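You operate a simulated robot arm through the tools that you are given. There is no shell and no other tool. Be economical: measure what you need, move in short steps, check, and stop when the job is done.

You run a simulated robot arm. Do the job below in one go: nothing can be reset, and whatever is moved stays where it is left.

## Task
Put things in order on the top of the steel table. At the end: the blue block stands where the white bottle stood; the pink flask is on the grey bends tray; the black cylinder stands on top of the red tin; the white bottle from the top of the steel table stands where the pink flask stood; whatever was shut is shut again. Leave all else as you found it, and nothing knocked over.

Only the result counts: the job must be done as asked and must still hold three seconds after the hand-in. Knocking over, shifting, dropping, spilling or breaking anything else fails it.

## Robot
A 7-joint arm with a two-finger parallel gripper, fixed in place. Base frame: the origin is at the foot of the arm, x ahead of it, y to its left, z up; the work surface is at about z = 0. Lengths are in m, angles in rad, forces in N, time in s.
With the tool pointing down near the work surface it reaches from about 0.24 to 0.62 m from the base axis. Its first joint turns from -1.152 to 1.152 rad. Payload 2.6 kg.
Tool frame: the origin (TCP) lies between the finger pads and is the grasp point; the fingertips stand 0.03 m ahead of it; z points along the fingers, y is the line along which they close. Largest opening 0.094 m; finger width 0.028, thickness 0.01; the body of the gripper, 0.05 by 0.096 m, starts 0.055 m behind the TCP.
Orientation is that of the tool frame in the base frame, as a unit quaternion [w, x, y, z]. With the fingers straight down and closing along the base's y, the tool's x points along the base's -x, its y along +y and its z along -z.

## Interface
- The arm moves only by the tool servo_tool. Its argument "targets" is a list of rows, each an object (a shift or turn left out is 0, a gripper value left out holds the last) with "turn": the turn, a rotation vector about the tool's x, y, z in units of 4 degrees (1.0 is 4 degrees), a list of three; "xyz": the shift along the tool's x, y, z in units of 30 mm (1.0 is 30 mm), a list of three; "jaw": the finger opening in m, from 0 to 0.094. In form: [{"turn": [wx, wy, wz], "xyz": [x, y, z], "jaw": jaw}, ...]. A call has 1 to 12 rows; each row shifts and turns the commanded pose from where the row before left it, along the tool's axes as they then stand. A call with a number of a shift or a turn outside -1 to 1 is refused whole. Rows are played at 5 a second. More than 0.05 m and 0.15 rad between two rows, or a gripper value outside its range, and nothing of the call is played. A pose out of reach is approached as far as the arm can. The call stops where the force on the tool passes 40 N (or 10 N more than at its start, if that is more) or the arm is blocked; 0.2 s more then pass. The fingers move at their own pace (about 0.072 m/s each) and stop on an object; they squeeze with about 27 N. The grip force told is the motor's: it shows also when the fingers shut on nothing. Time passes only in rows, and 0.2 s behind the last, so rows that do not move let the fingers close. The reply holds the time, the measured pose of the TCP, the force on the tool along the base axes, the opening and the grip force, in the units named above and with some noise.
- Cameras (640 x 400 px; columns grow to the right, rows downward): "scene" is fixed at [0.0182, 0.418, 0.5694]; the picture's right is [-0.90, -0.43, 0.00], its down [-0.22, 0.45, -0.86] and it looks along [0.38, -0.78, -0.50] (base axes); focal length 328 px, centre (320, 200). "wrist" rides on the gripper at [-0.037, 0, -0.058] in the tool frame; the picture's right is [0.00, -1.00, 0.00], its down [0.97, 0.00, -0.24] and it looks along [0.24, 0.00, 0.97] (tool axes); focal length 218 px, centre (320, 200).
- capture(camera): a new picture of that camera. It takes no simulated time.
- locate(camera, pixels): for up to 12 pixels [column, row] of the newest picture of that camera ("zoom" is the newest enlarged one), the place [x, y, z] in the base frame of the surface seen there, good to about 0.003 m. It takes no simulated time.
- close_up(camera, box): a new picture of the part [left, top, right, bottom] of that camera's present view, enlarged. It takes no simulated time.
- hand_in(): hands the job in; it is judged then, once.

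Keep the steps short. Do not move on a guess: measure, check each grasp and each placing, and mend mistakes. In all there are 80 turns and 34 pictures (those below and enlarged ones count). Leave the gripper open and the arm clear of the work at the hand-in unless told otherwise, and finish with a single line.

The tools are called after "Emit:" as a command line: name --argument value ..., lists and objects as JSON in quotes. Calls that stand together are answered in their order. servo_tool: Moves the arm, as the interface text tells. Its arguments: {"type":"object","properties":{"targets":{"type":"array","items":{"type":"object","properties":{"turn":{"type":"array","items":{"type":"number"}},"xyz":{"type":"array","items":{"type":"number"}},"jaw":{"type":"number"}}}}},"required":["targets"]} The other tools are called the same way: capture (camera) takes a picture; locate (camera, pixels) gives the place of the surface under pixels of a picture; close_up (camera, box) takes an enlarged picture of a part of a camera's view; hand_in () hands the job in.

At the start:

```text
t: 0.0
ee_pos: [0.2889, -0.1774, 0.2903]
orientation: [0.0, 0.0, 1.0, 0.0]
force: [0.8, -0.1, 0.3]
gripper_width: 0.0939
grasp_force: 0.0
```

scene: 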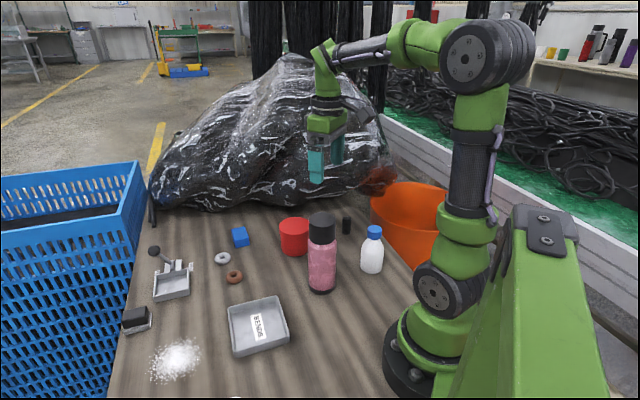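
wrist: 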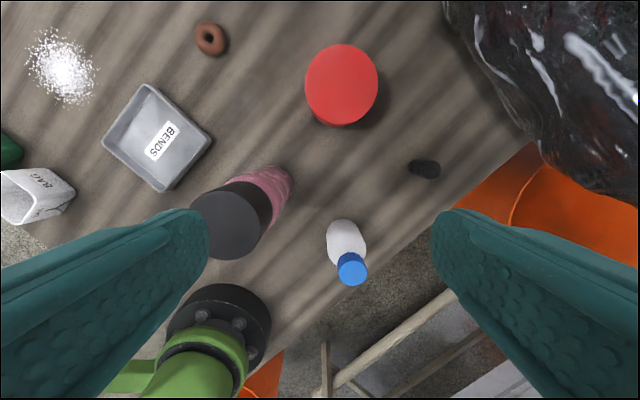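

I see the pink flask, white bottle, blue block, red tin, small black cylinder and bends tray. I'll measure them in the scene picture and take enlarged views.

Emit:
locate --camera "scene" --pixels '[[240, 237], [294, 223], [294, 245], [321, 220], [322, 270], [321, 291], [347, 219], [347, 232], [375, 230], [372, 262], [372, 272], [258, 325]]'

Emit:
close_up --camera "scene" --box '[210, 190, 410, 315]'

Emit:
locate --camera "wrist" --pixels '[[342, 84], [425, 169], [347, 235], [352, 268], [226, 222], [284, 180], [158, 138], [104, 142], [148, 84], [212, 137], [165, 191], [211, 39]]'

```text
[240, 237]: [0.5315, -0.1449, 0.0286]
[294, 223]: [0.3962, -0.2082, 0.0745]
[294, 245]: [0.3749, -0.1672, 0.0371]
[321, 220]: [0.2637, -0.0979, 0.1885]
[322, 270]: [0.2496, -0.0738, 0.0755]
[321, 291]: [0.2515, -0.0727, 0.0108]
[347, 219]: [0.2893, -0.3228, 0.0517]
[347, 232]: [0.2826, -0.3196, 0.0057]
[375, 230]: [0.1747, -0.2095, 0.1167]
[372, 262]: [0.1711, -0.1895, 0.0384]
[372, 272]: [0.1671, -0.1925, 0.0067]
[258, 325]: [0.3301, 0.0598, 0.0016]
```

```text
3.20 times, centred on (310, 252) of scene
```

zoom: 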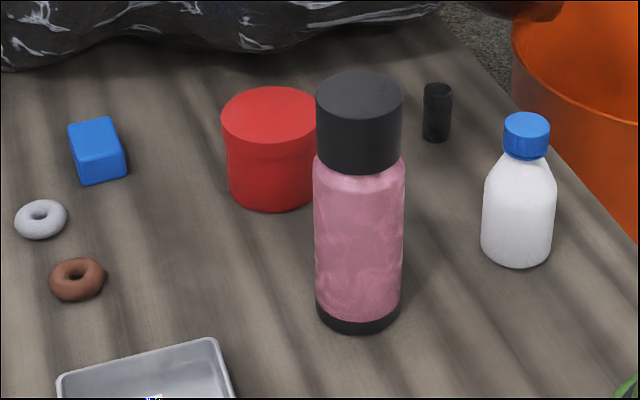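

```text
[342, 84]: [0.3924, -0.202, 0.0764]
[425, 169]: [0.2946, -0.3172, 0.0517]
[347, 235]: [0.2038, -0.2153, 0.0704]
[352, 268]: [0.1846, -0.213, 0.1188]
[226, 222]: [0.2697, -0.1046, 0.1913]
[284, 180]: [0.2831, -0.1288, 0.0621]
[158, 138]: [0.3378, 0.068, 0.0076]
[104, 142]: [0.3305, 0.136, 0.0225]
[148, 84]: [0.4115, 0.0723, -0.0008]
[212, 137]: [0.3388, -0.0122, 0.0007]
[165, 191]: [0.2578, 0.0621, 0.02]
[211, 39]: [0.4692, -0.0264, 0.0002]
```

Now finer measurements off the enlarged picture: top rims of each object.

Emit:
locate --camera "zoom" --pixels '[[320, 98], [399, 98], [359, 76], [359, 125], [359, 100], [506, 122], [547, 122], [527, 115], [527, 130], [438, 88], [426, 88], [450, 88]]'

Emit:
locate --camera "zoom" --pixels '[[71, 124], [105, 119], [121, 147], [80, 156], [84, 180], [124, 172], [226, 113], [270, 92], [270, 137], [310, 113], [518, 264], [359, 328]]'

Emit:
close_up --camera "wrist" --box '[80, 20, 480, 270]'

```text
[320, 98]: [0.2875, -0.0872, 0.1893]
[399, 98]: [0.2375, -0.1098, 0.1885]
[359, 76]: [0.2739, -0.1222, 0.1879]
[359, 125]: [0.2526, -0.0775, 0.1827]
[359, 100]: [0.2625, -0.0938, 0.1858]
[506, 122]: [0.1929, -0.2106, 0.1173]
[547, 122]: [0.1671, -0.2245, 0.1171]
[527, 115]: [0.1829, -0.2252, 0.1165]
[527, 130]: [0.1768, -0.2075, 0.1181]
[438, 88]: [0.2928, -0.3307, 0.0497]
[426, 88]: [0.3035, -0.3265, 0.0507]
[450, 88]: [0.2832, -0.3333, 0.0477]
```

```text
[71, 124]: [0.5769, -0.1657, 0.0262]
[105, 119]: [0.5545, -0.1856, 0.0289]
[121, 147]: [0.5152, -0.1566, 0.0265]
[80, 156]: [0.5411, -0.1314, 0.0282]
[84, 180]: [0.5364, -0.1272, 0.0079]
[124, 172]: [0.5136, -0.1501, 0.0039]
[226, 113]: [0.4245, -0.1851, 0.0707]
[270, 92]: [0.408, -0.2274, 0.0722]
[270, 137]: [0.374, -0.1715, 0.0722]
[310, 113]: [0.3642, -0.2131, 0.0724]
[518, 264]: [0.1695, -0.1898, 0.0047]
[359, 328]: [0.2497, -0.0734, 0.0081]
```

```text
1.60 times, centred on (280, 145) of wrist
```

zoom: 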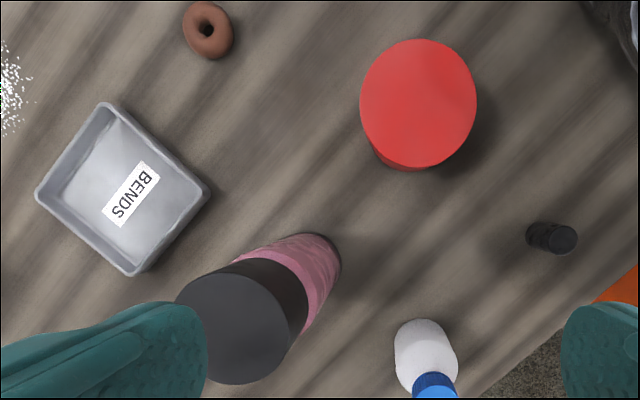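

Tops measured: flask at about (0.262, -0.099), bottle (0.180, -0.217). I'll measure the tray in the wrist enlargement (corners near (36,195), (103,103), (210,190), (135,275)), the cylinder top at (565,240), and then move above the flask at the current height.

Emit:
locate --camera "zoom" --pixels '[[38, 195], [105, 105], [208, 192], [133, 273], [70, 190], [108, 135], [175, 190], [130, 240], [124, 190], [566, 240], [420, 98], [240, 328]]'

Emit:
servo_tool --targets '[{"xyz": [0.3, 0.87, 0], "jaw": 0.094}, {"xyz": [0.3, 0.87, 0]}, {"xyz": [0.28, 0.87, 0]}, {}]'

Emit:
capture --camera "wrist"

```text
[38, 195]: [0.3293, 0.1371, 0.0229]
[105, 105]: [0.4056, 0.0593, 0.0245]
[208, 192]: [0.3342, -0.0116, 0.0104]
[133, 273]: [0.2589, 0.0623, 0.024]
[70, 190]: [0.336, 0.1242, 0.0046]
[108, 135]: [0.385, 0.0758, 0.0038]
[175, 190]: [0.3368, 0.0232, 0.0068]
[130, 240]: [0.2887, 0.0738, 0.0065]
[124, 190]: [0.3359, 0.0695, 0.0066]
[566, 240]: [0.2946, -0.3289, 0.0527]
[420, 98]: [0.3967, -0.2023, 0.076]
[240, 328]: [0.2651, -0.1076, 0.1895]
```

```text
t: 1.0
ee_pos: [0.2603, -0.0995, 0.2897]
orientation: [0.0, 0.0, 1.0, 0.001]
force: [0.1, -0.2, -0.2]
gripper_width: 0.0939
grasp_force: 0.1
```

```text
29 pictures are left
```

wrist: 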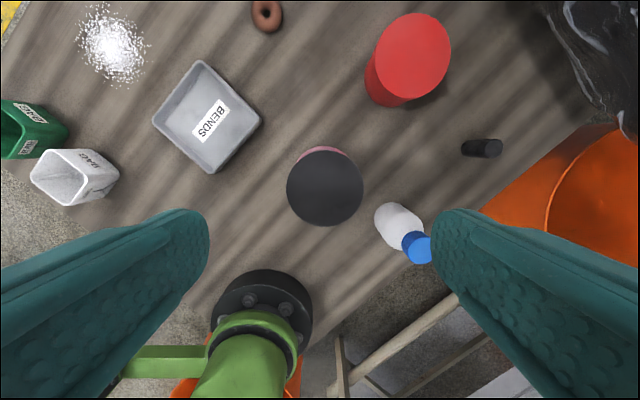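

The flask cap now shows at (325,187). I'll measure its rim.

Emit:
locate --camera "wrist" --pixels '[[290, 188], [360, 188], [325, 153], [325, 222], [325, 187], [324, 149], [157, 123], [201, 66], [257, 123], [211, 170], [206, 118], [418, 242]]'

```text
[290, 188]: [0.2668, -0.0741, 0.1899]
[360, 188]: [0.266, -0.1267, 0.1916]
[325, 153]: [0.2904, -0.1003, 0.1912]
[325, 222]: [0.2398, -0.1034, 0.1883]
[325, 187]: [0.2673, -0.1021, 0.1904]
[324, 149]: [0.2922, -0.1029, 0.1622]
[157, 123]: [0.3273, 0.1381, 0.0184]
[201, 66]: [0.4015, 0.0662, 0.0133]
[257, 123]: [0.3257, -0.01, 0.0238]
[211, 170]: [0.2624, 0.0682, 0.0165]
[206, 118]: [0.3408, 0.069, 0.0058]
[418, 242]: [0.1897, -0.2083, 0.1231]
```

Flask centre is about (0.264, -0.100). I shift 4 mm forward and descend to z = 0.15.

Emit:
servo_tool --targets '[{"xyz": [-0.12, 0, 0.8]}, {"xyz": [0, 0, 0.8]}, {"xyz": [0, 0, 0.8]}, {"xyz": [0, 0, 0.8]}, {"xyz": [0, 0, 0.8]}, {"xyz": [0, 0, 0.65]}, {}]'

Emit:
capture --camera "scene"

```text
t: 2.6
ee_pos: [0.2661, -0.0988, 0.1497]
orientation: [0.0, 0.001, 1.0, 0.0]
force: [-0.5, 0.1, -0.1]
gripper_width: 0.094
grasp_force: 0.1
```

```text
28 pictures are left
```

scene: 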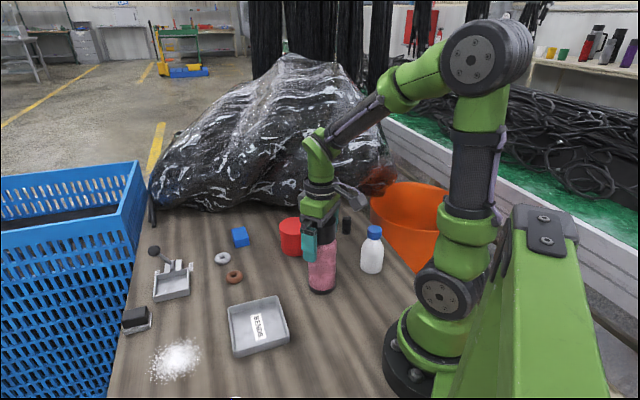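

Positioned around the cap without contact. Close the fingers on the flask.

Emit:
servo_tool --targets '[{"jaw": 0.04}, {"jaw": 0.04}, {"jaw": 0.04}, {"jaw": 0.04}]'

```text
t: 3.6
ee_pos: [0.266, -0.0983, 0.1505]
orientation: [0.0, 0.0, 1.0, 0.0]
force: [1.2, -1.5, -0.1]
gripper_width: 0.0633
grasp_force: 27.0
```

Gripped at 0.063 m. Lift 6 cm and check.

Emit:
servo_tool --targets '[{"xyz": [0, 0, -0.4]}, {"xyz": [0, 0, -0.8]}, {"xyz": [0, 0, -0.8]}, {}]'

Emit:
capture --camera "scene"

```text
t: 4.6
ee_pos: [0.2659, -0.0991, 0.2094]
orientation: [0.0, 0.001, 1.0, 0.001]
force: [-0.2, -1.2, -4.4]
gripper_width: 0.0631
grasp_force: 26.7
```

```text
27 pictures are left
```

scene: 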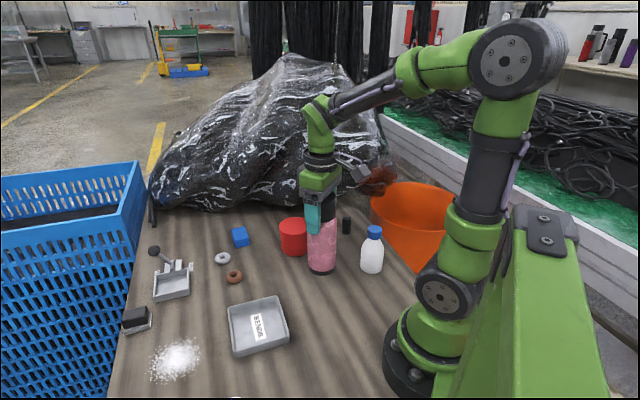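

Flask is hanging cleanly. Carry it over the tray centre (0.332, 0.064).

Emit:
servo_tool --targets '[{"xyz": [-0.2, 0.5, 0]}, {"xyz": [-0.3, 0.7, 0]}, {"xyz": [-0.3, 0.76, 0]}, {"xyz": [-0.3, 0.76, 0]}, {"xyz": [-0.3, 0.76, 0]}, {"xyz": [-0.3, 0.76, 0]}, {"xyz": [-0.3, 0.7, 0]}, {"xyz": [-0.23, 0.49, 0]}, {}]'

Emit:
capture --camera "scene"

Emit:
capture --camera "wrist"

```text
t: 6.6
ee_pos: [0.3321, 0.063, 0.2119]
orientation: [-0.001, 0.0, 1.0, 0.0]
force: [-0.9, 0.7, -4.0]
gripper_width: 0.0631
grasp_force: 26.7
```

```text
26 pictures are left
```

scene: 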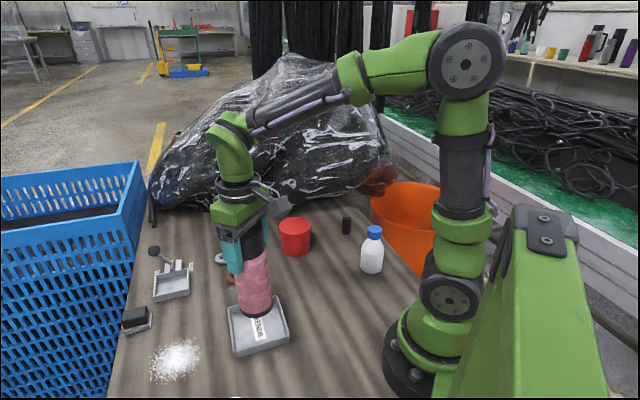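

```text
25 pictures are left
```

wrist: 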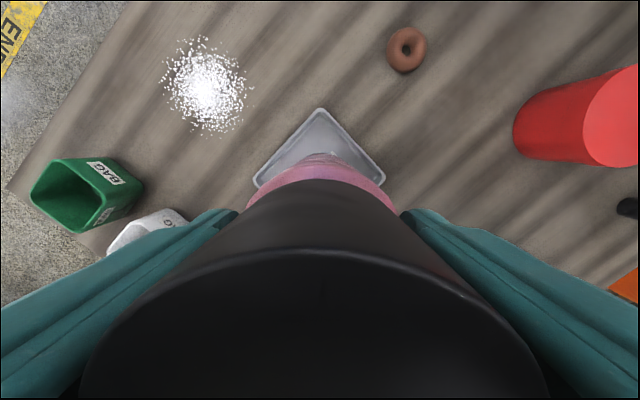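

The tray corners sit symmetric at (255,185) and (385,180). Lower to just above the tray floor.

Emit:
locate --camera "wrist" --pixels '[[256, 182], [384, 180], [320, 111]]'

Emit:
servo_tool --targets '[{"xyz": [0, 0.03, 0.5]}, {"xyz": [0, 0, 0.6]}, {"xyz": [0, 0, 0.4]}, {"xyz": [0, 0, 0.2]}, {}]'

```text
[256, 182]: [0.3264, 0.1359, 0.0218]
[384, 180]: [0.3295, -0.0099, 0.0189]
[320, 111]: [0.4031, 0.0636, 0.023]
```

```text
t: 7.8
ee_pos: [0.3328, 0.0628, 0.1591]
orientation: [0.0, 0.001, 1.0, 0.0]
force: [-0.5, 0.4, -4.2]
gripper_width: 0.0631
grasp_force: 27.2
```

Tray centre is (0.328, 0.063); nudge back 3 mm and lower gently.

Emit:
servo_tool --targets '[{"xyz": [0.1, 0, 0]}, {"xyz": [0, 0, 0.06]}, {"xyz": [0, 0, 0.04]}, {}]'

```text
t: 8.8
ee_pos: [0.3289, 0.0644, 0.1574]
orientation: [-0.001, 0.0, 1.0, 0.0]
force: [0.0, 0.1, -3.7]
gripper_width: 0.0633
grasp_force: 26.8
```

Emit:
servo_tool --targets '[{"xyz": [0, 0, 0.05]}, {}]'

Emit:
servo_tool --targets '[{"xyz": [0, 0, 0.05]}, {}]'

```text
t: 9.4
ee_pos: [0.3299, 0.0645, 0.1559]
orientation: [0.0, 0.0, 1.0, 0.001]
force: [-0.1, -0.4, -3.9]
gripper_width: 0.063
grasp_force: 27.6
```

```text
t: 10.0
ee_pos: [0.3299, 0.0641, 0.1545]
orientation: [0.001, 0.001, 1.0, 0.0]
force: [-3.3, -3.6, 11.9]
gripper_width: 0.0629
grasp_force: 27.0
```

Contact felt (about 12 N up): the flask stands on the tray. Open slowly and rise.

Emit:
servo_tool --targets '[{"xyz": [0, 0, -0.03]}, {"jaw": 0.072}, {"jaw": 0.085}, {"jaw": 0.094}, {}]'

Emit:
servo_tool --targets '[{"xyz": [0, 0, -0.5]}, {"xyz": [0, 0, -0.8]}, {"xyz": [0, 0, -0.9]}, {"xyz": [0, 0, -0.9]}, {"xyz": [0, 0, -0.9]}, {"xyz": [0, 0, -0.5]}, {}]'

Emit:
capture --camera "scene"

```text
t: 11.2
ee_pos: [0.3296, 0.0648, 0.1555]
orientation: [0.0, 0.0, 1.0, 0.0]
force: [-0.1, 0.4, -0.4]
gripper_width: 0.0938
grasp_force: 0.0
```

```text
t: 12.8
ee_pos: [0.3302, 0.0648, 0.2889]
orientation: [0.0, 0.0, 1.0, 0.0]
force: [-1.3, -0.4, -0.8]
gripper_width: 0.094
grasp_force: 0.0
```

```text
24 pictures are left
```

scene: 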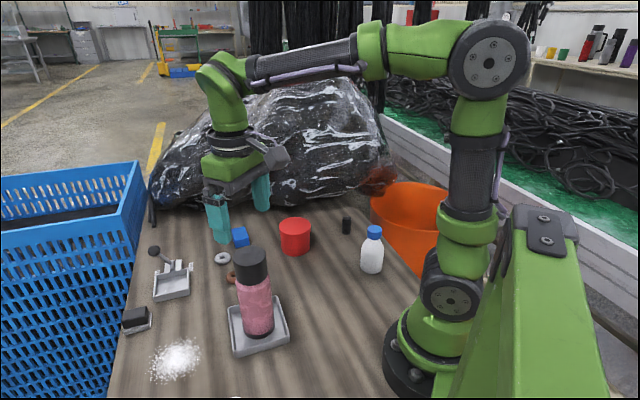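

Flask is standing on the tray. Now move above the bottle at (0.182, -0.216), staying high.

Emit:
servo_tool --targets '[{"xyz": [0.449, -0.85, 0]}, {"xyz": [0.449, -0.85, 0]}, {"xyz": [0.449, -0.85, 0]}, {"xyz": [0.449, -0.85, 0]}, {"xyz": [0.449, -0.85, 0]}, {"xyz": [0.449, -0.85, 0]}, {"xyz": [0.449, -0.85, 0]}, {"xyz": [0.449, -0.85, 0]}, {"xyz": [0.449, -0.85, 0]}, {"xyz": [0.449, -0.85, 0]}, {"xyz": [0.449, -0.85, 0]}, {}]'

Emit:
capture --camera "wrist"

```text
t: 15.4
ee_pos: [0.1818, -0.2178, 0.2911]
orientation: [0.0, 0.0, 1.0, 0.001]
force: [0.0, -0.6, 0.5]
gripper_width: 0.0939
grasp_force: 0.2
```

```text
23 pictures are left
```

wrist: 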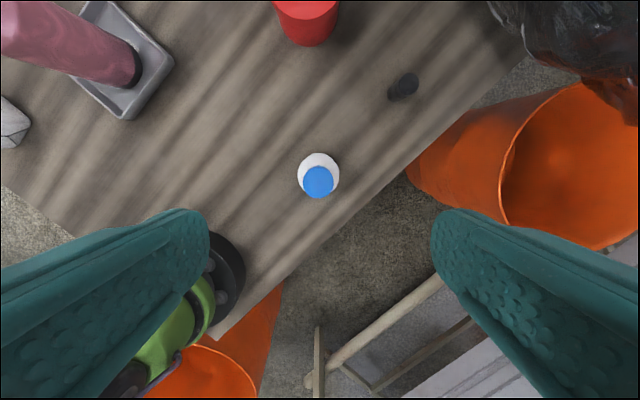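

Emit:
locate --camera "wrist" --pixels '[[318, 182], [305, 182], [331, 182], [318, 168], [318, 196], [318, 158], [302, 168], [337, 168], [500, 190], [530, 120], [408, 175], [401, 84]]'

Emit:
close_up --camera "wrist" --box '[270, 140, 370, 215]'

```text
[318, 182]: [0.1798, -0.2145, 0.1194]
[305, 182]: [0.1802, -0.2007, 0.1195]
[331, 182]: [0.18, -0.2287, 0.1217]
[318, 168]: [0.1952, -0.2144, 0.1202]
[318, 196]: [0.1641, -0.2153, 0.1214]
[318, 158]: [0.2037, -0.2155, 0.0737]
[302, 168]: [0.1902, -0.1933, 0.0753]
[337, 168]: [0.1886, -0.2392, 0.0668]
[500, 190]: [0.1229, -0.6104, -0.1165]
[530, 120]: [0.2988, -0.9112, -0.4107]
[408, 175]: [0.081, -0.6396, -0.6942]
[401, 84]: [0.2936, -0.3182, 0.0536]
```

```text
5.33 times, centred on (320, 178) of wrist
```

zoom: 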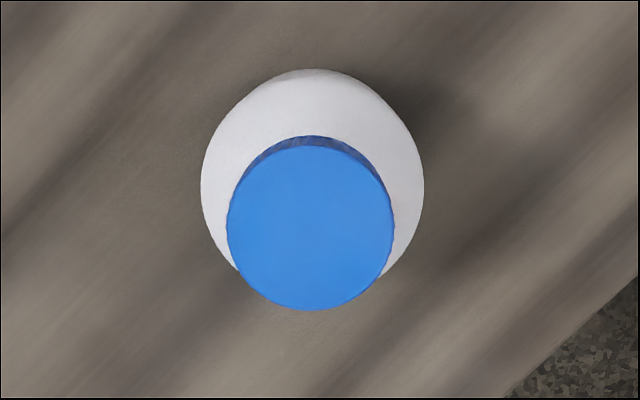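

The bin is down on the floor, no obstacle. Bottle centre (0.180, -0.215), top 0.120. Align and descend to z = 0.072 with fingers open.

Emit:
servo_tool --targets '[{"xyz": [0.07, 0.09, 0.8]}, {"xyz": [0, 0, 0.9]}, {"xyz": [0, 0, 0.9]}, {"xyz": [0, 0, 0.9]}, {"xyz": [0, 0, 0.9]}, {"xyz": [0, 0, 0.9]}, {"xyz": [0, 0, 0.9]}, {"xyz": [0, 0, 0.7]}, {"xyz": [0, 0, 0.4]}, {}]'

Emit:
capture --camera "scene"

```text
t: 17.6
ee_pos: [0.1807, -0.2114, 0.0702]
orientation: [0.0, 0.0, 1.0, -0.001]
force: [0.5, 0.2, -0.5]
gripper_width: 0.0942
grasp_force: 0.1
```

```text
21 pictures are left
```

scene: 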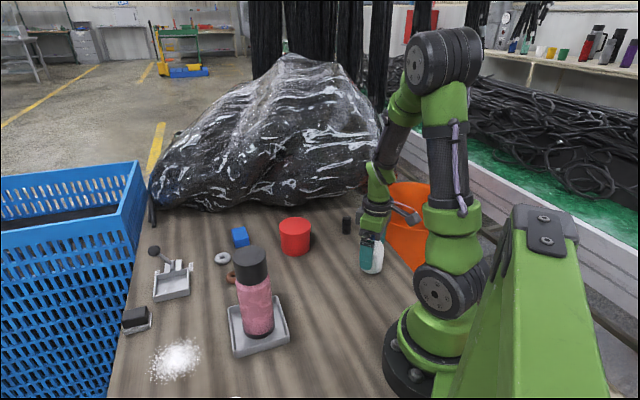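

Fingers straddle the bottle without force. Small 2 mm correction in y, then close.

Emit:
servo_tool --targets '[{"xyz": [0, -0.08, 0]}, {"jaw": 0.065}, {"jaw": 0.03}, {"jaw": 0.03}, {"jaw": 0.03}, {}]'

Emit:
servo_tool --targets '[{"xyz": [0, 0, -0.3]}, {"xyz": [0, 0, -0.7]}, {"xyz": [0, 0, -0.7]}, {}]'

Emit:
capture --camera "scene"

```text
t: 19.0
ee_pos: [0.1781, -0.2154, 0.0708]
orientation: [0.0, 0.0, 1.0, 0.0]
force: [1.0, -0.6, 0.9]
gripper_width: 0.0541
grasp_force: 27.1
```

```text
t: 20.0
ee_pos: [0.1785, -0.2156, 0.1195]
orientation: [0.0, 0.0, 1.0, 0.0]
force: [0.6, -1.2, -1.4]
gripper_width: 0.0541
grasp_force: 27.1
```

```text
20 pictures are left
```

scene: 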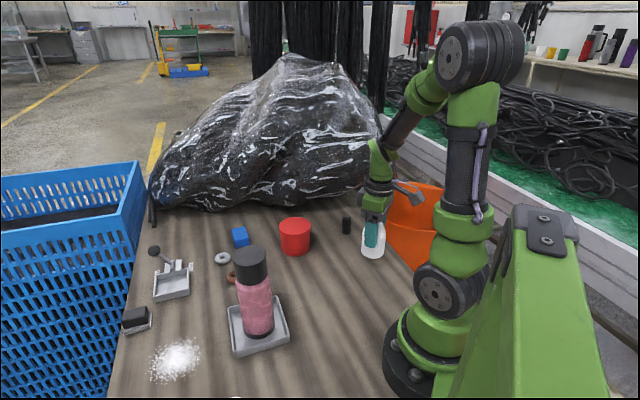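

Bottle lifted. Carry it to the flask's spot (0.264, -0.0995).

Emit:
servo_tool --targets '[{"xyz": [-0.472, 0.645, 0]}, {"xyz": [-0.472, 0.645, 0]}, {"xyz": [-0.472, 0.645, 0]}, {"xyz": [-0.472, 0.645, 0]}, {"xyz": [-0.472, 0.645, 0]}, {"xyz": [-0.472, 0.645, 0]}, {}]'

Emit:
servo_tool --targets '[{"xyz": [0, 0, 0.5]}, {"xyz": [0, 0, 0.5]}, {"xyz": [0, 0, 0.4]}, {"xyz": [0, 0, 0.1]}, {}]'

```text
t: 21.6
ee_pos: [0.2646, -0.0995, 0.1209]
orientation: [0.0, 0.0, 1.0, 0.0]
force: [0.2, -0.1, -0.9]
gripper_width: 0.0539
grasp_force: 26.7
```

```text
t: 22.8
ee_pos: [0.2645, -0.0985, 0.0754]
orientation: [0.0, 0.001, 1.0, 0.0]
force: [-0.3, -0.9, -0.8]
gripper_width: 0.0539
grasp_force: 27.2
```

Over the spot at z = 0.075 (grasped at about 0.0705). Lower in small steps to contact.

Emit:
servo_tool --targets '[{"xyz": [0, 0, 0.07]}, {"xyz": [0, 0, 0.04]}, {}]'

Emit:
servo_tool --targets '[{"xyz": [0, 0, 0.04]}, {}]'

```text
t: 23.6
ee_pos: [0.2646, -0.099, 0.073]
orientation: [0.0, 0.0, 1.0, 0.0]
force: [-0.9, 0.1, -1.0]
gripper_width: 0.054
grasp_force: 27.0
```

```text
t: 24.2
ee_pos: [0.2659, -0.0991, 0.0697]
orientation: [0.0, 0.0, 1.0, 0.0]
force: [-0.6, -0.2, -2.2]
gripper_width: 0.0537
grasp_force: 26.7
```

Emit:
servo_tool --targets '[{"xyz": [0, 0, 0.04]}, {}]'

```text
t: 24.8
ee_pos: [0.265, -0.0998, 0.0707]
orientation: [0.0, 0.001, 1.0, 0.0]
force: [-5.4, 2.5, 15.5]
gripper_width: 0.0539
grasp_force: 26.4
```

Contact (15 N). Open slowly and rise.

Emit:
servo_tool --targets '[{"xyz": [0, 0, -0.03]}, {"jaw": 0.065}, {"jaw": 0.08}, {"jaw": 0.094}, {}]'

Emit:
servo_tool --targets '[{"xyz": [0, 0, -0.4]}, {"xyz": [0, 0, -0.8]}, {"xyz": [0, 0, -0.9]}, {"xyz": [0, 0, -0.9]}, {"xyz": [0, 0, -0.9]}, {"xyz": [0, 0, -0.9]}, {"xyz": [0, 0, -0.9]}, {"xyz": [0, 0, -0.8]}, {}]'

```text
t: 26.0
ee_pos: [0.2645, -0.099, 0.0721]
orientation: [-0.001, 0.0, 1.0, 0.001]
force: [0.7, 0.5, -1.3]
gripper_width: 0.0939
grasp_force: 0.1
```

```text
t: 28.0
ee_pos: [0.2646, -0.0977, 0.2651]
orientation: [0.0, 0.0, 1.0, -0.001]
force: [0.4, 0.0, 0.3]
gripper_width: 0.0938
grasp_force: 0.1
```

Bottle placed. Before going to the block, I take a scene picture and check how close the black bundle is.

Emit:
capture --camera "scene"

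Emit:
locate --camera "scene" --pixels '[[180, 200], [215, 208], [250, 200], [200, 170], [240, 165], [300, 190], [240, 120], [322, 240], [321, 255], [256, 258], [257, 330], [265, 339]]'

```text
19 pictures are left
```

scene: 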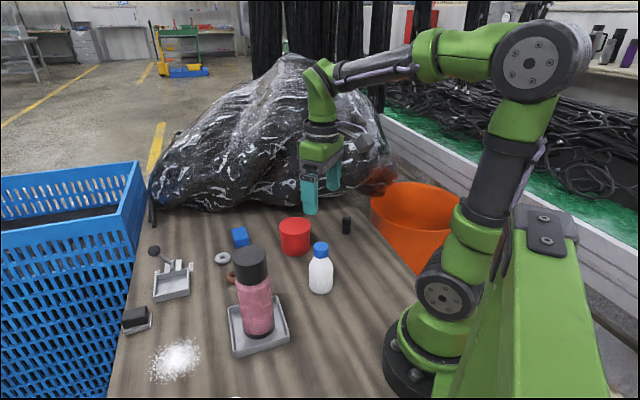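

```text
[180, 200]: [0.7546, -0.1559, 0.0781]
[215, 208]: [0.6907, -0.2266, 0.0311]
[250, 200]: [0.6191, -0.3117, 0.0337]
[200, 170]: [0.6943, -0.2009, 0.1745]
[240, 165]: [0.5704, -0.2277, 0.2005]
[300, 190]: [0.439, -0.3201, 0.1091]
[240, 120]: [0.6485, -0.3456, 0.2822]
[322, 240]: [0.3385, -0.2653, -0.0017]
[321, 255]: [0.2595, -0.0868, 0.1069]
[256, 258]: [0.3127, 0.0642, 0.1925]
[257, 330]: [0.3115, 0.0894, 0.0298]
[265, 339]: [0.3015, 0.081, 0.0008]
```

The bundle seems to overhang near the block. Sampling its surface more finely.

Emit:
locate --camera "scene" --pixels '[[220, 150], [220, 165], [220, 180], [220, 195], [240, 150], [240, 180], [240, 195], [260, 150], [260, 165], [260, 180], [260, 195], [240, 135]]'

Emit:
locate --camera "scene" --pixels '[[200, 150], [180, 170], [230, 172], [250, 172], [270, 165], [280, 150], [280, 180], [225, 135], [205, 190], [260, 120], [240, 205], [290, 205]]'

```text
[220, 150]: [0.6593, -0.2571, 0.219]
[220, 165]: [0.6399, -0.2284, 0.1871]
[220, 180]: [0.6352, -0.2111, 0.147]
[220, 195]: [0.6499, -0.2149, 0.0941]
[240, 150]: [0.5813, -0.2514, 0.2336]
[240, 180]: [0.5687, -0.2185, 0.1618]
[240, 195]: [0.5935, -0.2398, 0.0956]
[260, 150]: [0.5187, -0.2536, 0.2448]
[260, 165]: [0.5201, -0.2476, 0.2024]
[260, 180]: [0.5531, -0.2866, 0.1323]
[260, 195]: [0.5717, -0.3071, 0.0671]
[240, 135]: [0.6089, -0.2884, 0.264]
```

```text
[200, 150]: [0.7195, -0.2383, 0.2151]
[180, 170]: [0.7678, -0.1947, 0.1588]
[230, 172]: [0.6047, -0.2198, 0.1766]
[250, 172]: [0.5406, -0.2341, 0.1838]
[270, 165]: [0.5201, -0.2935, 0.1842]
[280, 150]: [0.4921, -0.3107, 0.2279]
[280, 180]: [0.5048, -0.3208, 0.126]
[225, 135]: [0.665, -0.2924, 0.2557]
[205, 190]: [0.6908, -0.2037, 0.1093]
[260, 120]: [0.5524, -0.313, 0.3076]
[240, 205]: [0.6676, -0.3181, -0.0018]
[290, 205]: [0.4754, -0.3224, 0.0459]
```

The bundle leans to y ≈ -0.22 at z ≈ 0.16 beside the block, so I'll tilt the gripper away from it when grasping. First move to (0.48, -0.11) and look at the block from above.

Emit:
servo_tool --targets '[{"xyz": [-0.9, -0.05, 0]}, {"xyz": [-0.9, -0.05, 0]}, {"xyz": [-0.9, -0.05, 0]}, {"xyz": [-0.9, -0.05, 0]}, {"xyz": [-0.9, -0.05, 0]}, {"xyz": [-0.9, -0.05, 0]}, {"xyz": [-0.9, -0.05, 0]}, {"xyz": [-0.9, -0.05, 0]}, {}]'

Emit:
capture --camera "wrist"

```text
t: 30.0
ee_pos: [0.4812, -0.1104, 0.2663]
orientation: [-0.001, 0.0, 1.0, 0.0]
force: [1.1, -0.7, -0.1]
gripper_width: 0.0939
grasp_force: 0.0
```

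```text
18 pictures are left
```

wrist: 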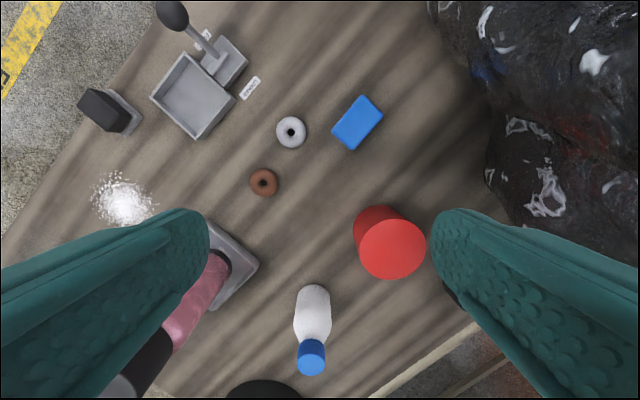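

Emit:
close_up --camera "wrist" --box '[310, 80, 406, 140]'

```text
6.67 times, centred on (358, 110) of wrist
```

zoom: 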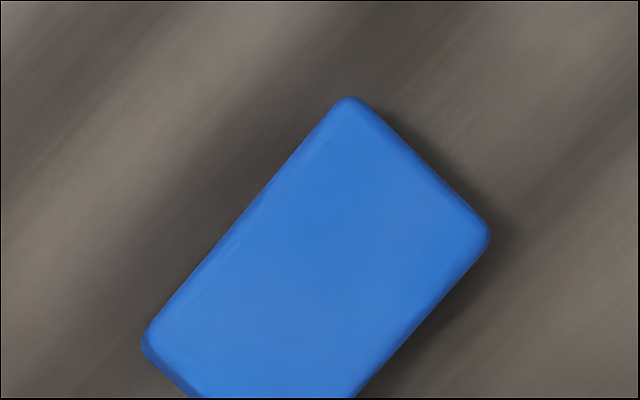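

Emit:
locate --camera "wrist" --pixels '[[362, 97], [381, 115], [334, 131], [352, 149], [357, 122], [347, 113], [366, 133], [388, 245], [364, 248], [424, 248], [391, 216], [391, 277]]'

```text
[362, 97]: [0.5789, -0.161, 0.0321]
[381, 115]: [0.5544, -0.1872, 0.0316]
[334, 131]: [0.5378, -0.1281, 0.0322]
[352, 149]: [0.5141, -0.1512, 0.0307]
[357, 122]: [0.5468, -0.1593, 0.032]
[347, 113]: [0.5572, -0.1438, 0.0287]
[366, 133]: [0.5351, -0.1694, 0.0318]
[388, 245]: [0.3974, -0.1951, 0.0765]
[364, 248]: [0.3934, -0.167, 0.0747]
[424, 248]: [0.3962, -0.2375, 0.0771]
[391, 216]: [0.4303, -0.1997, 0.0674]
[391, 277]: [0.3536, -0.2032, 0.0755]
```

Block centre (0.5465, -0.157), height 0.03, long axis at -42°. I turn the tool 42.5° and tilt it 20° away from the bundle, at this height.

Emit:
servo_tool --targets '[{"turn": [0, 0, 0.966], "jaw": 0.06}, {"turn": [0, 0, 0.966]}, {"turn": [0, 0, 0.966]}, {"turn": [0, 0, 0.966]}, {"turn": [0, 0, 0.966]}, {"turn": [0, 0, 0.966]}, {"turn": [0, 0, 0.966]}, {"turn": [0, 0, 0.966]}, {"turn": [0, 0, 0.966]}, {"turn": [0, 0, 0.966]}, {"turn": [0, 0, 0.966]}, {}]'

Emit:
servo_tool --targets '[{"turn": [0, -1, 0]}, {"turn": [0, -1, 0]}, {"turn": [0, -1, 0]}, {"turn": [0, -1, 0]}, {"turn": [0, -1, 0]}, {}]'

```text
t: 32.6
ee_pos: [0.482, -0.1122, 0.2667]
orientation: [0.0, 0.363, 0.932, 0.0]
force: [-0.1, 0.3, -0.4]
gripper_width: 0.0599
grasp_force: 0.0
```

```text
t: 34.0
ee_pos: [0.4813, -0.1113, 0.2668]
orientation: [0.162, 0.357, 0.918, -0.063]
force: [-0.5, -0.1, -0.1]
gripper_width: 0.0599
grasp_force: 0.0
```

Tilt is right (tips toward the bundle, back leaning to the robot). Now move over the block, then down to z ≈ 0.12.

Emit:
servo_tool --targets '[{"xyz": [-0.825, 0.116, 0.3]}, {"xyz": [-0.825, 0.116, 0.3]}, {"xyz": [-0.825, 0.116, 0.3]}, {}, {"xyz": [0.333, 0, 0.915]}, {"xyz": [0.333, 0, 0.915]}, {"xyz": [0.333, 0, 0.915]}, {"xyz": [0.333, 0, 0.915]}, {"xyz": [0.333, 0, 0.915]}, {}]'

Emit:
capture --camera "wrist"

Emit:
capture --camera "scene"

```text
t: 36.2
ee_pos: [0.5461, -0.154, 0.1194]
orientation: [0.162, 0.357, 0.918, -0.063]
force: [-0.9, 0.1, -0.4]
gripper_width: 0.0601
grasp_force: 0.1
```

```text
16 pictures are left
```

wrist: 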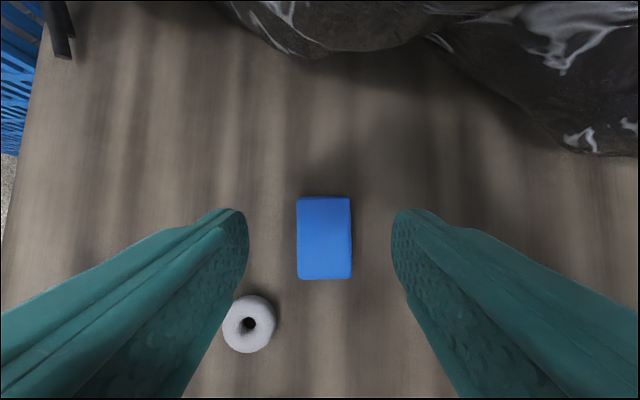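

```text
15 pictures are left
```

scene: 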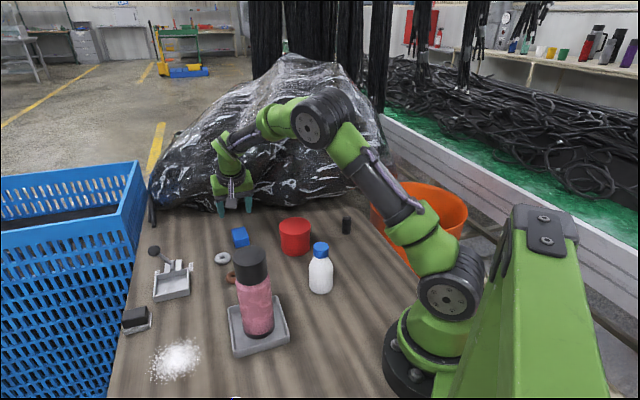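

Block is centred and aligned between the fingers, at (324,238). Descend to z ≈ 0.037 with a 2 mm correction.

Emit:
servo_tool --targets '[{"xyz": [0.2, -0.07, 0.75]}, {"xyz": [0.27, 0, 0.74]}, {"xyz": [0.25, 0, 0.69]}, {"xyz": [0.15, 0, 0.41]}, {}]'

Emit:
capture --camera "wrist"

```text
t: 37.4
ee_pos: [0.5461, -0.1605, 0.0387]
orientation: [0.161, 0.357, 0.918, -0.063]
force: [-0.4, -0.4, -0.6]
gripper_width: 0.0599
grasp_force: 0.1
```

```text
14 pictures are left
```

wrist: 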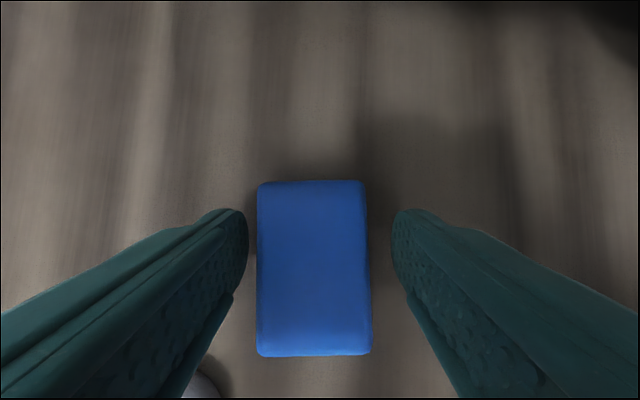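

Fingers straddle the block but sit a bit forward (tips at row 215, block centre row 268). Shift back 8 mm, then close.

Emit:
servo_tool --targets '[{"xyz": [0.27, 0.05, -0.08]}, {}, {"jaw": 0.02}, {"jaw": 0.02}, {"jaw": 0.02}, {}]'

Emit:
servo_tool --targets '[{"xyz": [-0.1, 0, -0.28]}, {"xyz": [-0.25, 0, -0.7]}, {"xyz": [-0.3, 0, -0.85]}, {}]'

Emit:
capture --camera "wrist"

```text
t: 38.8
ee_pos: [0.5413, -0.1513, 0.0391]
orientation: [0.161, 0.357, 0.918, -0.063]
force: [-0.5, 0.5, 0.2]
gripper_width: 0.0394
grasp_force: 27.3
```

```text
t: 39.8
ee_pos: [0.5414, -0.1537, 0.0955]
orientation: [0.162, 0.357, 0.918, -0.063]
force: [-0.4, -0.7, -1.0]
gripper_width: 0.0397
grasp_force: 27.4
```

```text
13 pictures are left
```

wrist: 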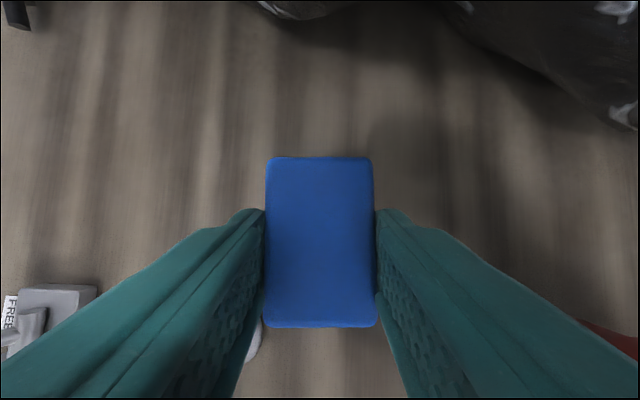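

Block held by its sides. Lift vertically to z ≈ 0.2, draw back from the bundle along -x.

Emit:
servo_tool --targets '[{"xyz": [-0.313, 0, -0.862]}, {"xyz": [-0.313, 0, -0.862]}, {"xyz": [-0.313, 0, -0.862]}, {"xyz": [-0.313, 0, -0.862]}, {"xyz": [0.692, -0.676, -0.252]}, {"xyz": [0.692, -0.676, -0.252]}, {"xyz": [0.692, -0.676, -0.252]}, {"xyz": [0.692, -0.676, -0.252]}, {}]'

Emit:
servo_tool --targets '[{"turn": [0, 1, 0]}, {"turn": [0, 1, 0]}, {"turn": [0, 1, 0]}, {"turn": [0, 1, 0]}, {"turn": [0, 1, 0]}, {}]'

```text
t: 41.8
ee_pos: [0.4205, -0.1528, 0.2059]
orientation: [0.162, 0.356, 0.918, -0.063]
force: [0.6, -0.4, -1.2]
gripper_width: 0.0393
grasp_force: 27.2
```

```text
t: 43.2
ee_pos: [0.4195, -0.1523, 0.2057]
orientation: [0.0, 0.363, 0.932, 0.0]
force: [-0.4, -0.7, -0.6]
gripper_width: 0.0395
grasp_force: 26.8
```

The block was gripped with a tilted tool, so it must be set down tilted or re-gripped. The bottle spot is too close to the base for the tilt, so I'll set the block on the free spot (0.42, -0.105), and re-grip it straight down. Move there and tilt again.

Emit:
servo_tool --targets '[{"xyz": [0.65, 0.58, 0]}, {"xyz": [0.65, 0.58, 0]}, {"turn": [0, -1, 0]}, {"turn": [0, -1, 0]}, {"turn": [0, -1, 0]}, {"turn": [0, -1, 0]}, {"turn": [0, -1, 0]}, {}]'

Emit:
servo_tool --targets '[{"xyz": [0.295, 0, 0.81]}, {"xyz": [0.295, 0, 0.81]}, {"xyz": [0.295, 0, 0.81]}, {"xyz": [0.295, 0, 0.81]}, {"xyz": [0.295, 0, 0.81]}, {"xyz": [0.295, 0, 0.81]}, {}]'

Emit:
capture --camera "scene"

```text
t: 45.0
ee_pos: [0.4148, -0.1013, 0.2062]
orientation: [0.163, 0.356, 0.918, -0.063]
force: [-0.1, 0.3, 0.1]
gripper_width: 0.0396
grasp_force: 27.0
```

```text
t: 46.6
ee_pos: [0.4124, -0.1006, 0.0512]
orientation: [0.161, 0.357, 0.918, -0.063]
force: [0.2, -1.9, -1.2]
gripper_width: 0.0396
grasp_force: 27.2
```

```text
12 pictures are left
```

scene: 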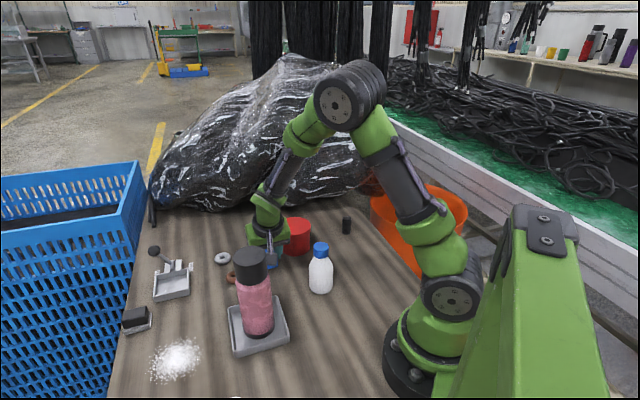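

Clear of all. Lower the remaining ~12 mm to contact.

Emit:
servo_tool --targets '[{"xyz": [0.06, 0, 0.16]}, {"xyz": [0.045, 0, 0.12]}, {}]'

Emit:
servo_tool --targets '[{"xyz": [0.017, 0, 0.047]}, {"xyz": [0.017, 0, 0.047]}, {}]'

```text
t: 47.4
ee_pos: [0.4147, -0.1003, 0.0409]
orientation: [0.161, 0.356, 0.918, -0.063]
force: [-0.9, 0.3, -1.4]
gripper_width: 0.0395
grasp_force: 27.2
```

```text
t: 48.2
ee_pos: [0.4154, -0.0991, 0.0392]
orientation: [0.162, 0.357, 0.918, -0.063]
force: [0.8, 0.5, -1.1]
gripper_width: 0.0396
grasp_force: 27.1
```

Emit:
servo_tool --targets '[{"xyz": [0.015, 0, 0.04]}, {}]'

```text
t: 48.8
ee_pos: [0.4138, -0.1005, 0.0383]
orientation: [0.162, 0.356, 0.918, -0.063]
force: [-11.3, 3.6, 15.6]
gripper_width: 0.0393
grasp_force: 27.1
```

Contact. Release, rise vertically, untilt.

Emit:
servo_tool --targets '[{"jaw": 0.05}, {"jaw": 0.06}, {}, {"xyz": [-0.2, 0, -0.55]}, {"xyz": [-0.3, 0, -0.83]}, {"xyz": [-0.3, 0, -0.83]}, {}]'

Emit:
servo_tool --targets '[{"turn": [0, 1, 0]}, {"turn": [0, 1, 0]}, {"turn": [0, 1, 0]}, {"turn": [0, 1, 0]}, {"turn": [0, 1, 0]}, {}]'

Emit:
capture --camera "wrist"

```text
t: 50.4
ee_pos: [0.4163, -0.1007, 0.1095]
orientation: [0.162, 0.357, 0.918, -0.063]
force: [-0.1, 0.7, 0.0]
gripper_width: 0.0601
grasp_force: 0.2
```

```text
t: 51.8
ee_pos: [0.4164, -0.1008, 0.1079]
orientation: [0.0, 0.363, 0.932, 0.002]
force: [0.3, 0.4, -0.2]
gripper_width: 0.0601
grasp_force: 0.1
```

```text
11 pictures are left
```

wrist: 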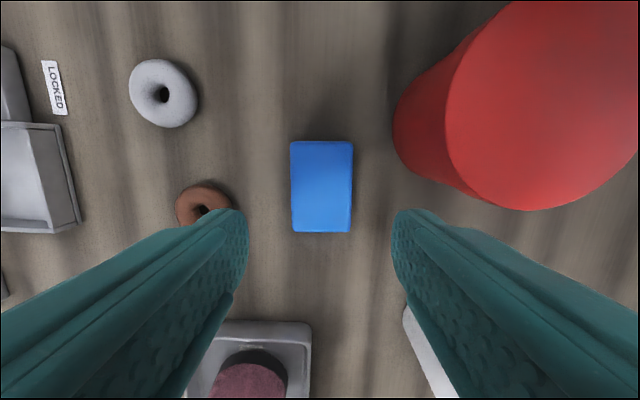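

Emit:
locate --camera "wrist" --pixels '[[321, 185], [294, 145], [350, 145], [294, 228], [350, 228], [398, 145], [448, 120], [490, 200], [232, 205], [290, 325]]'

```text
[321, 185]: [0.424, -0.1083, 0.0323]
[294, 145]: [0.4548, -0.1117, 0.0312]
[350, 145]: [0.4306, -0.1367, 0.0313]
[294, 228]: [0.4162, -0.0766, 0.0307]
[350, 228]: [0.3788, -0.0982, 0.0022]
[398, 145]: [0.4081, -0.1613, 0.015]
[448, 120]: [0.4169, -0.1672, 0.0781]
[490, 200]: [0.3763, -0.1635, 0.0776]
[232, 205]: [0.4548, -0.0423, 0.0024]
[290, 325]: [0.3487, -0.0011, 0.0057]
```

Block centre (0.424, -0.107). Move 10 mm forward and descend straight down to z = 0.036, then grip.

Emit:
servo_tool --targets '[{"xyz": [-0.325, 0.015, 0]}, {"xyz": [0, 0, 0.8]}, {"xyz": [0, 0, 0.8]}, {"xyz": [0, 0, 0.55]}, {"xyz": [0, 0, 0.25]}, {}]'

Emit:
servo_tool --targets '[{"jaw": 0.02}, {"jaw": 0.02}, {"jaw": 0.02}, {}]'

Emit:
servo_tool --targets '[{"xyz": [0, 0, -0.3]}, {"xyz": [0, 0, -0.8]}, {"xyz": [0, 0, -0.9]}, {"xyz": [0, 0, -0.9]}, {"xyz": [0, 0, -0.9]}, {"xyz": [0, 0, -0.9]}, {}]'

Emit:
capture --camera "wrist"

```text
t: 53.2
ee_pos: [0.4235, -0.1073, 0.0377]
orientation: [0.0, 0.362, 0.932, 0.0]
force: [-0.5, 1.1, 0.3]
gripper_width: 0.0601
grasp_force: 0.2
```

```text
t: 54.2
ee_pos: [0.4235, -0.1066, 0.0372]
orientation: [0.0, 0.363, 0.932, 0.0]
force: [0.1, 0.1, -0.4]
gripper_width: 0.0394
grasp_force: 26.8
```

```text
t: 55.8
ee_pos: [0.4222, -0.1077, 0.1788]
orientation: [0.0, 0.363, 0.932, 0.0]
force: [0.4, -0.5, -0.9]
gripper_width: 0.0391
grasp_force: 27.4
```

```text
10 pictures are left
```

wrist: 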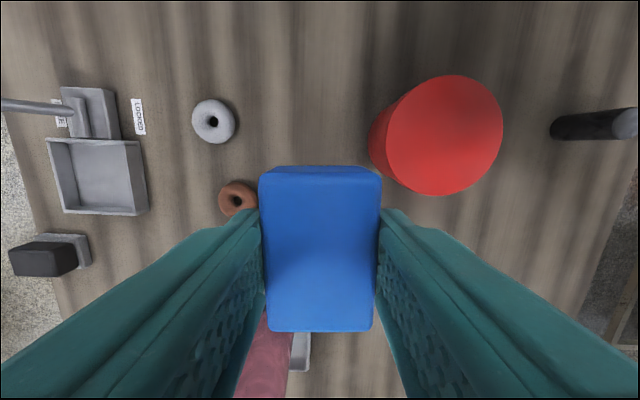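

Block held straight. Carry it at height to the bottle's old spot (0.180, -0.2155).

Emit:
servo_tool --targets '[{"xyz": [0.352, -0.812, 0]}, {"xyz": [0.352, -0.812, 0]}, {"xyz": [0.352, -0.812, 0]}, {"xyz": [0.352, -0.812, 0]}, {"xyz": [0.352, -0.812, 0]}, {"xyz": [0.352, -0.812, 0]}, {"xyz": [0.352, -0.812, 0]}, {"xyz": [0.352, -0.812, 0]}, {"xyz": [0.352, -0.812, 0]}, {"xyz": [0.352, -0.812, 0]}, {}]'

Emit:
servo_tool --targets '[{"xyz": [0, 0, 0.9]}, {"xyz": [0, 0, 0.9]}, {"xyz": [0, 0, 0.9]}, {"xyz": [0, 0, 0.9]}, {"xyz": [0, 0, 0.7]}, {}]'

```text
t: 58.2
ee_pos: [0.1763, -0.2164, 0.1774]
orientation: [0.0, 0.363, 0.932, 0.0]
force: [1.1, 0.3, -0.9]
gripper_width: 0.0393
grasp_force: 27.2
```

```text
t: 59.6
ee_pos: [0.1791, -0.2153, 0.0487]
orientation: [0.0, 0.363, 0.932, 0.0]
force: [-0.2, 0.1, -0.1]
gripper_width: 0.0394
grasp_force: 27.0
```

At the spot, 12 mm above contact. Lower gently.

Emit:
servo_tool --targets '[{"xyz": [0, 0, 0.2]}, {"xyz": [0, 0, 0.12]}, {}]'

Emit:
servo_tool --targets '[{"xyz": [0, 0, 0.045]}, {}]'

```text
t: 60.4
ee_pos: [0.1792, -0.2166, 0.038]
orientation: [0.0, 0.363, 0.932, -0.001]
force: [-0.9, -0.1, -0.1]
gripper_width: 0.0392
grasp_force: 26.9
```

```text
t: 61.0
ee_pos: [0.1803, -0.2158, 0.037]
orientation: [-0.001, 0.362, 0.932, 0.0]
force: [-0.3, 0.2, -1.0]
gripper_width: 0.0393
grasp_force: 26.4
```

Emit:
servo_tool --targets '[{"xyz": [0, 0, 0.04]}, {}]'

```text
t: 61.6
ee_pos: [0.1802, -0.2162, 0.0352]
orientation: [0.001, 0.364, 0.931, 0.001]
force: [-8.8, 8.4, 37.2]
gripper_width: 0.0395
grasp_force: 26.7
```

Contact. Release, rise, and move above the black cylinder (0.294, -0.327).

Emit:
servo_tool --targets '[{"xyz": [0, 0, -0.04]}, {"jaw": 0.05}, {"jaw": 0.06}, {}, {"xyz": [0, 0, -0.5]}, {"xyz": [0, 0, -0.9]}, {"xyz": [0, 0, -0.9]}, {"xyz": [0, 0, -0.9]}, {"xyz": [0, 0, -0.9]}, {}]'

Emit:
servo_tool --targets '[{"xyz": [-0.882, -0.028, 0]}, {"xyz": [-0.882, -0.028, 0]}, {"xyz": [-0.882, -0.028, 0]}, {"xyz": [-0.882, -0.028, 0]}, {"xyz": [-0.882, -0.028, 0]}, {"xyz": [-0.882, -0.028, 0]}, {}]'

Emit:
capture --camera "wrist"

```text
t: 63.8
ee_pos: [0.18, -0.2143, 0.1589]
orientation: [0.0, 0.362, 0.932, -0.001]
force: [0.1, -0.1, 0.9]
gripper_width: 0.06
grasp_force: 0.1
```

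```text
t: 65.4
ee_pos: [0.2931, -0.3259, 0.1601]
orientation: [0.0, 0.362, 0.932, 0.0]
force: [-0.1, 0.0, -0.2]
gripper_width: 0.0599
grasp_force: 0.0
```

```text
9 pictures are left
```

wrist: 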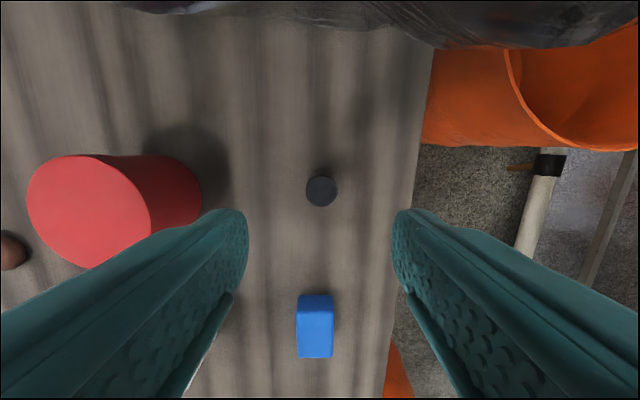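

Cylinder top at (321,190). Measure it, the block and the tin top.

Emit:
locate --camera "wrist" --pixels '[[321, 190], [309, 190], [333, 190], [321, 179], [321, 202], [315, 318], [299, 312], [331, 312], [90, 212], [29, 205], [149, 215], [100, 159]]'

```text
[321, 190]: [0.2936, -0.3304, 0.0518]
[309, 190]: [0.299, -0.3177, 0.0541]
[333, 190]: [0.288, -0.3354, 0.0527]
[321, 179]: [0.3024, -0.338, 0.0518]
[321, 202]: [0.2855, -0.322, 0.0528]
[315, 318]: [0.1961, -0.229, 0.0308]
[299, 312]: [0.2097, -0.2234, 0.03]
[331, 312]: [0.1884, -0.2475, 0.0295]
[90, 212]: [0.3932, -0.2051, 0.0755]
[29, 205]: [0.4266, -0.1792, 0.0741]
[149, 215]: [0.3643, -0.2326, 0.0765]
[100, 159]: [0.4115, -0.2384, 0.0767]
```

Cylinder centre (0.294, -0.329), height 0.052. Align and descend to z = 0.042, then grip.

Emit:
servo_tool --targets '[{"xyz": [-0.09, -0.05, 0.6]}, {"xyz": [0, 0, 0.9]}, {"xyz": [0, 0, 0.9]}, {"xyz": [0, 0, 0.9]}, {"xyz": [0, 0, 0.63]}, {}]'

Emit:
capture --camera "wrist"

```text
t: 66.8
ee_pos: [0.2931, -0.3281, 0.0428]
orientation: [-0.001, 0.363, 0.932, 0.0]
force: [0.3, 0.4, -0.4]
gripper_width: 0.0601
grasp_force: 0.0
```

```text
8 pictures are left
```

wrist: 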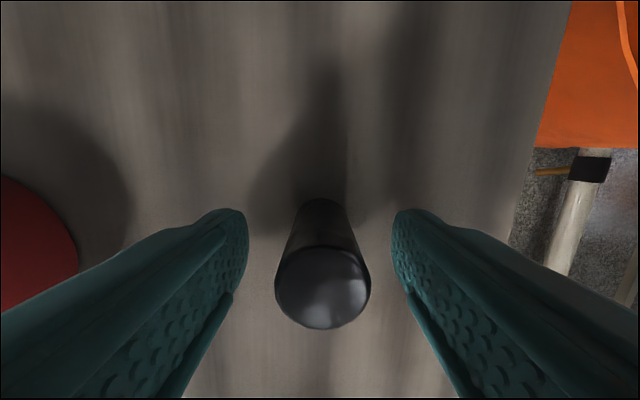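

Centred. Close and lift.

Emit:
servo_tool --targets '[{"jaw": 0.03}, {"jaw": 0.005}, {"jaw": 0.005}, {"jaw": 0.005}, {}]'

Emit:
servo_tool --targets '[{"xyz": [0, 0, -0.4]}, {"xyz": [0, 0, -0.8]}, {"xyz": [0, 0, -0.9]}, {"xyz": [0, 0, -0.9]}, {"xyz": [0, 0, -0.9]}, {}]'

Emit:
capture --camera "wrist"

```text
t: 68.0
ee_pos: [0.2923, -0.3271, 0.0418]
orientation: [0.0, 0.362, 0.932, 0.0]
force: [0.7, 1.0, 0.8]
gripper_width: 0.0243
grasp_force: 26.9
```

```text
t: 69.4
ee_pos: [0.2949, -0.3288, 0.1607]
orientation: [0.0, 0.362, 0.932, 0.0]
force: [-0.2, 0.2, -0.5]
gripper_width: 0.0247
grasp_force: 26.5
```

```text
7 pictures are left
```

wrist: 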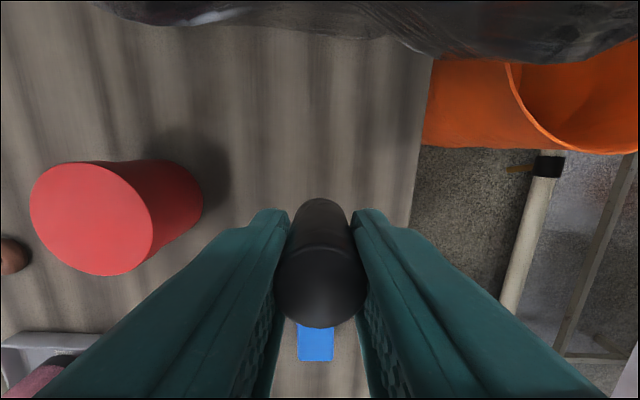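

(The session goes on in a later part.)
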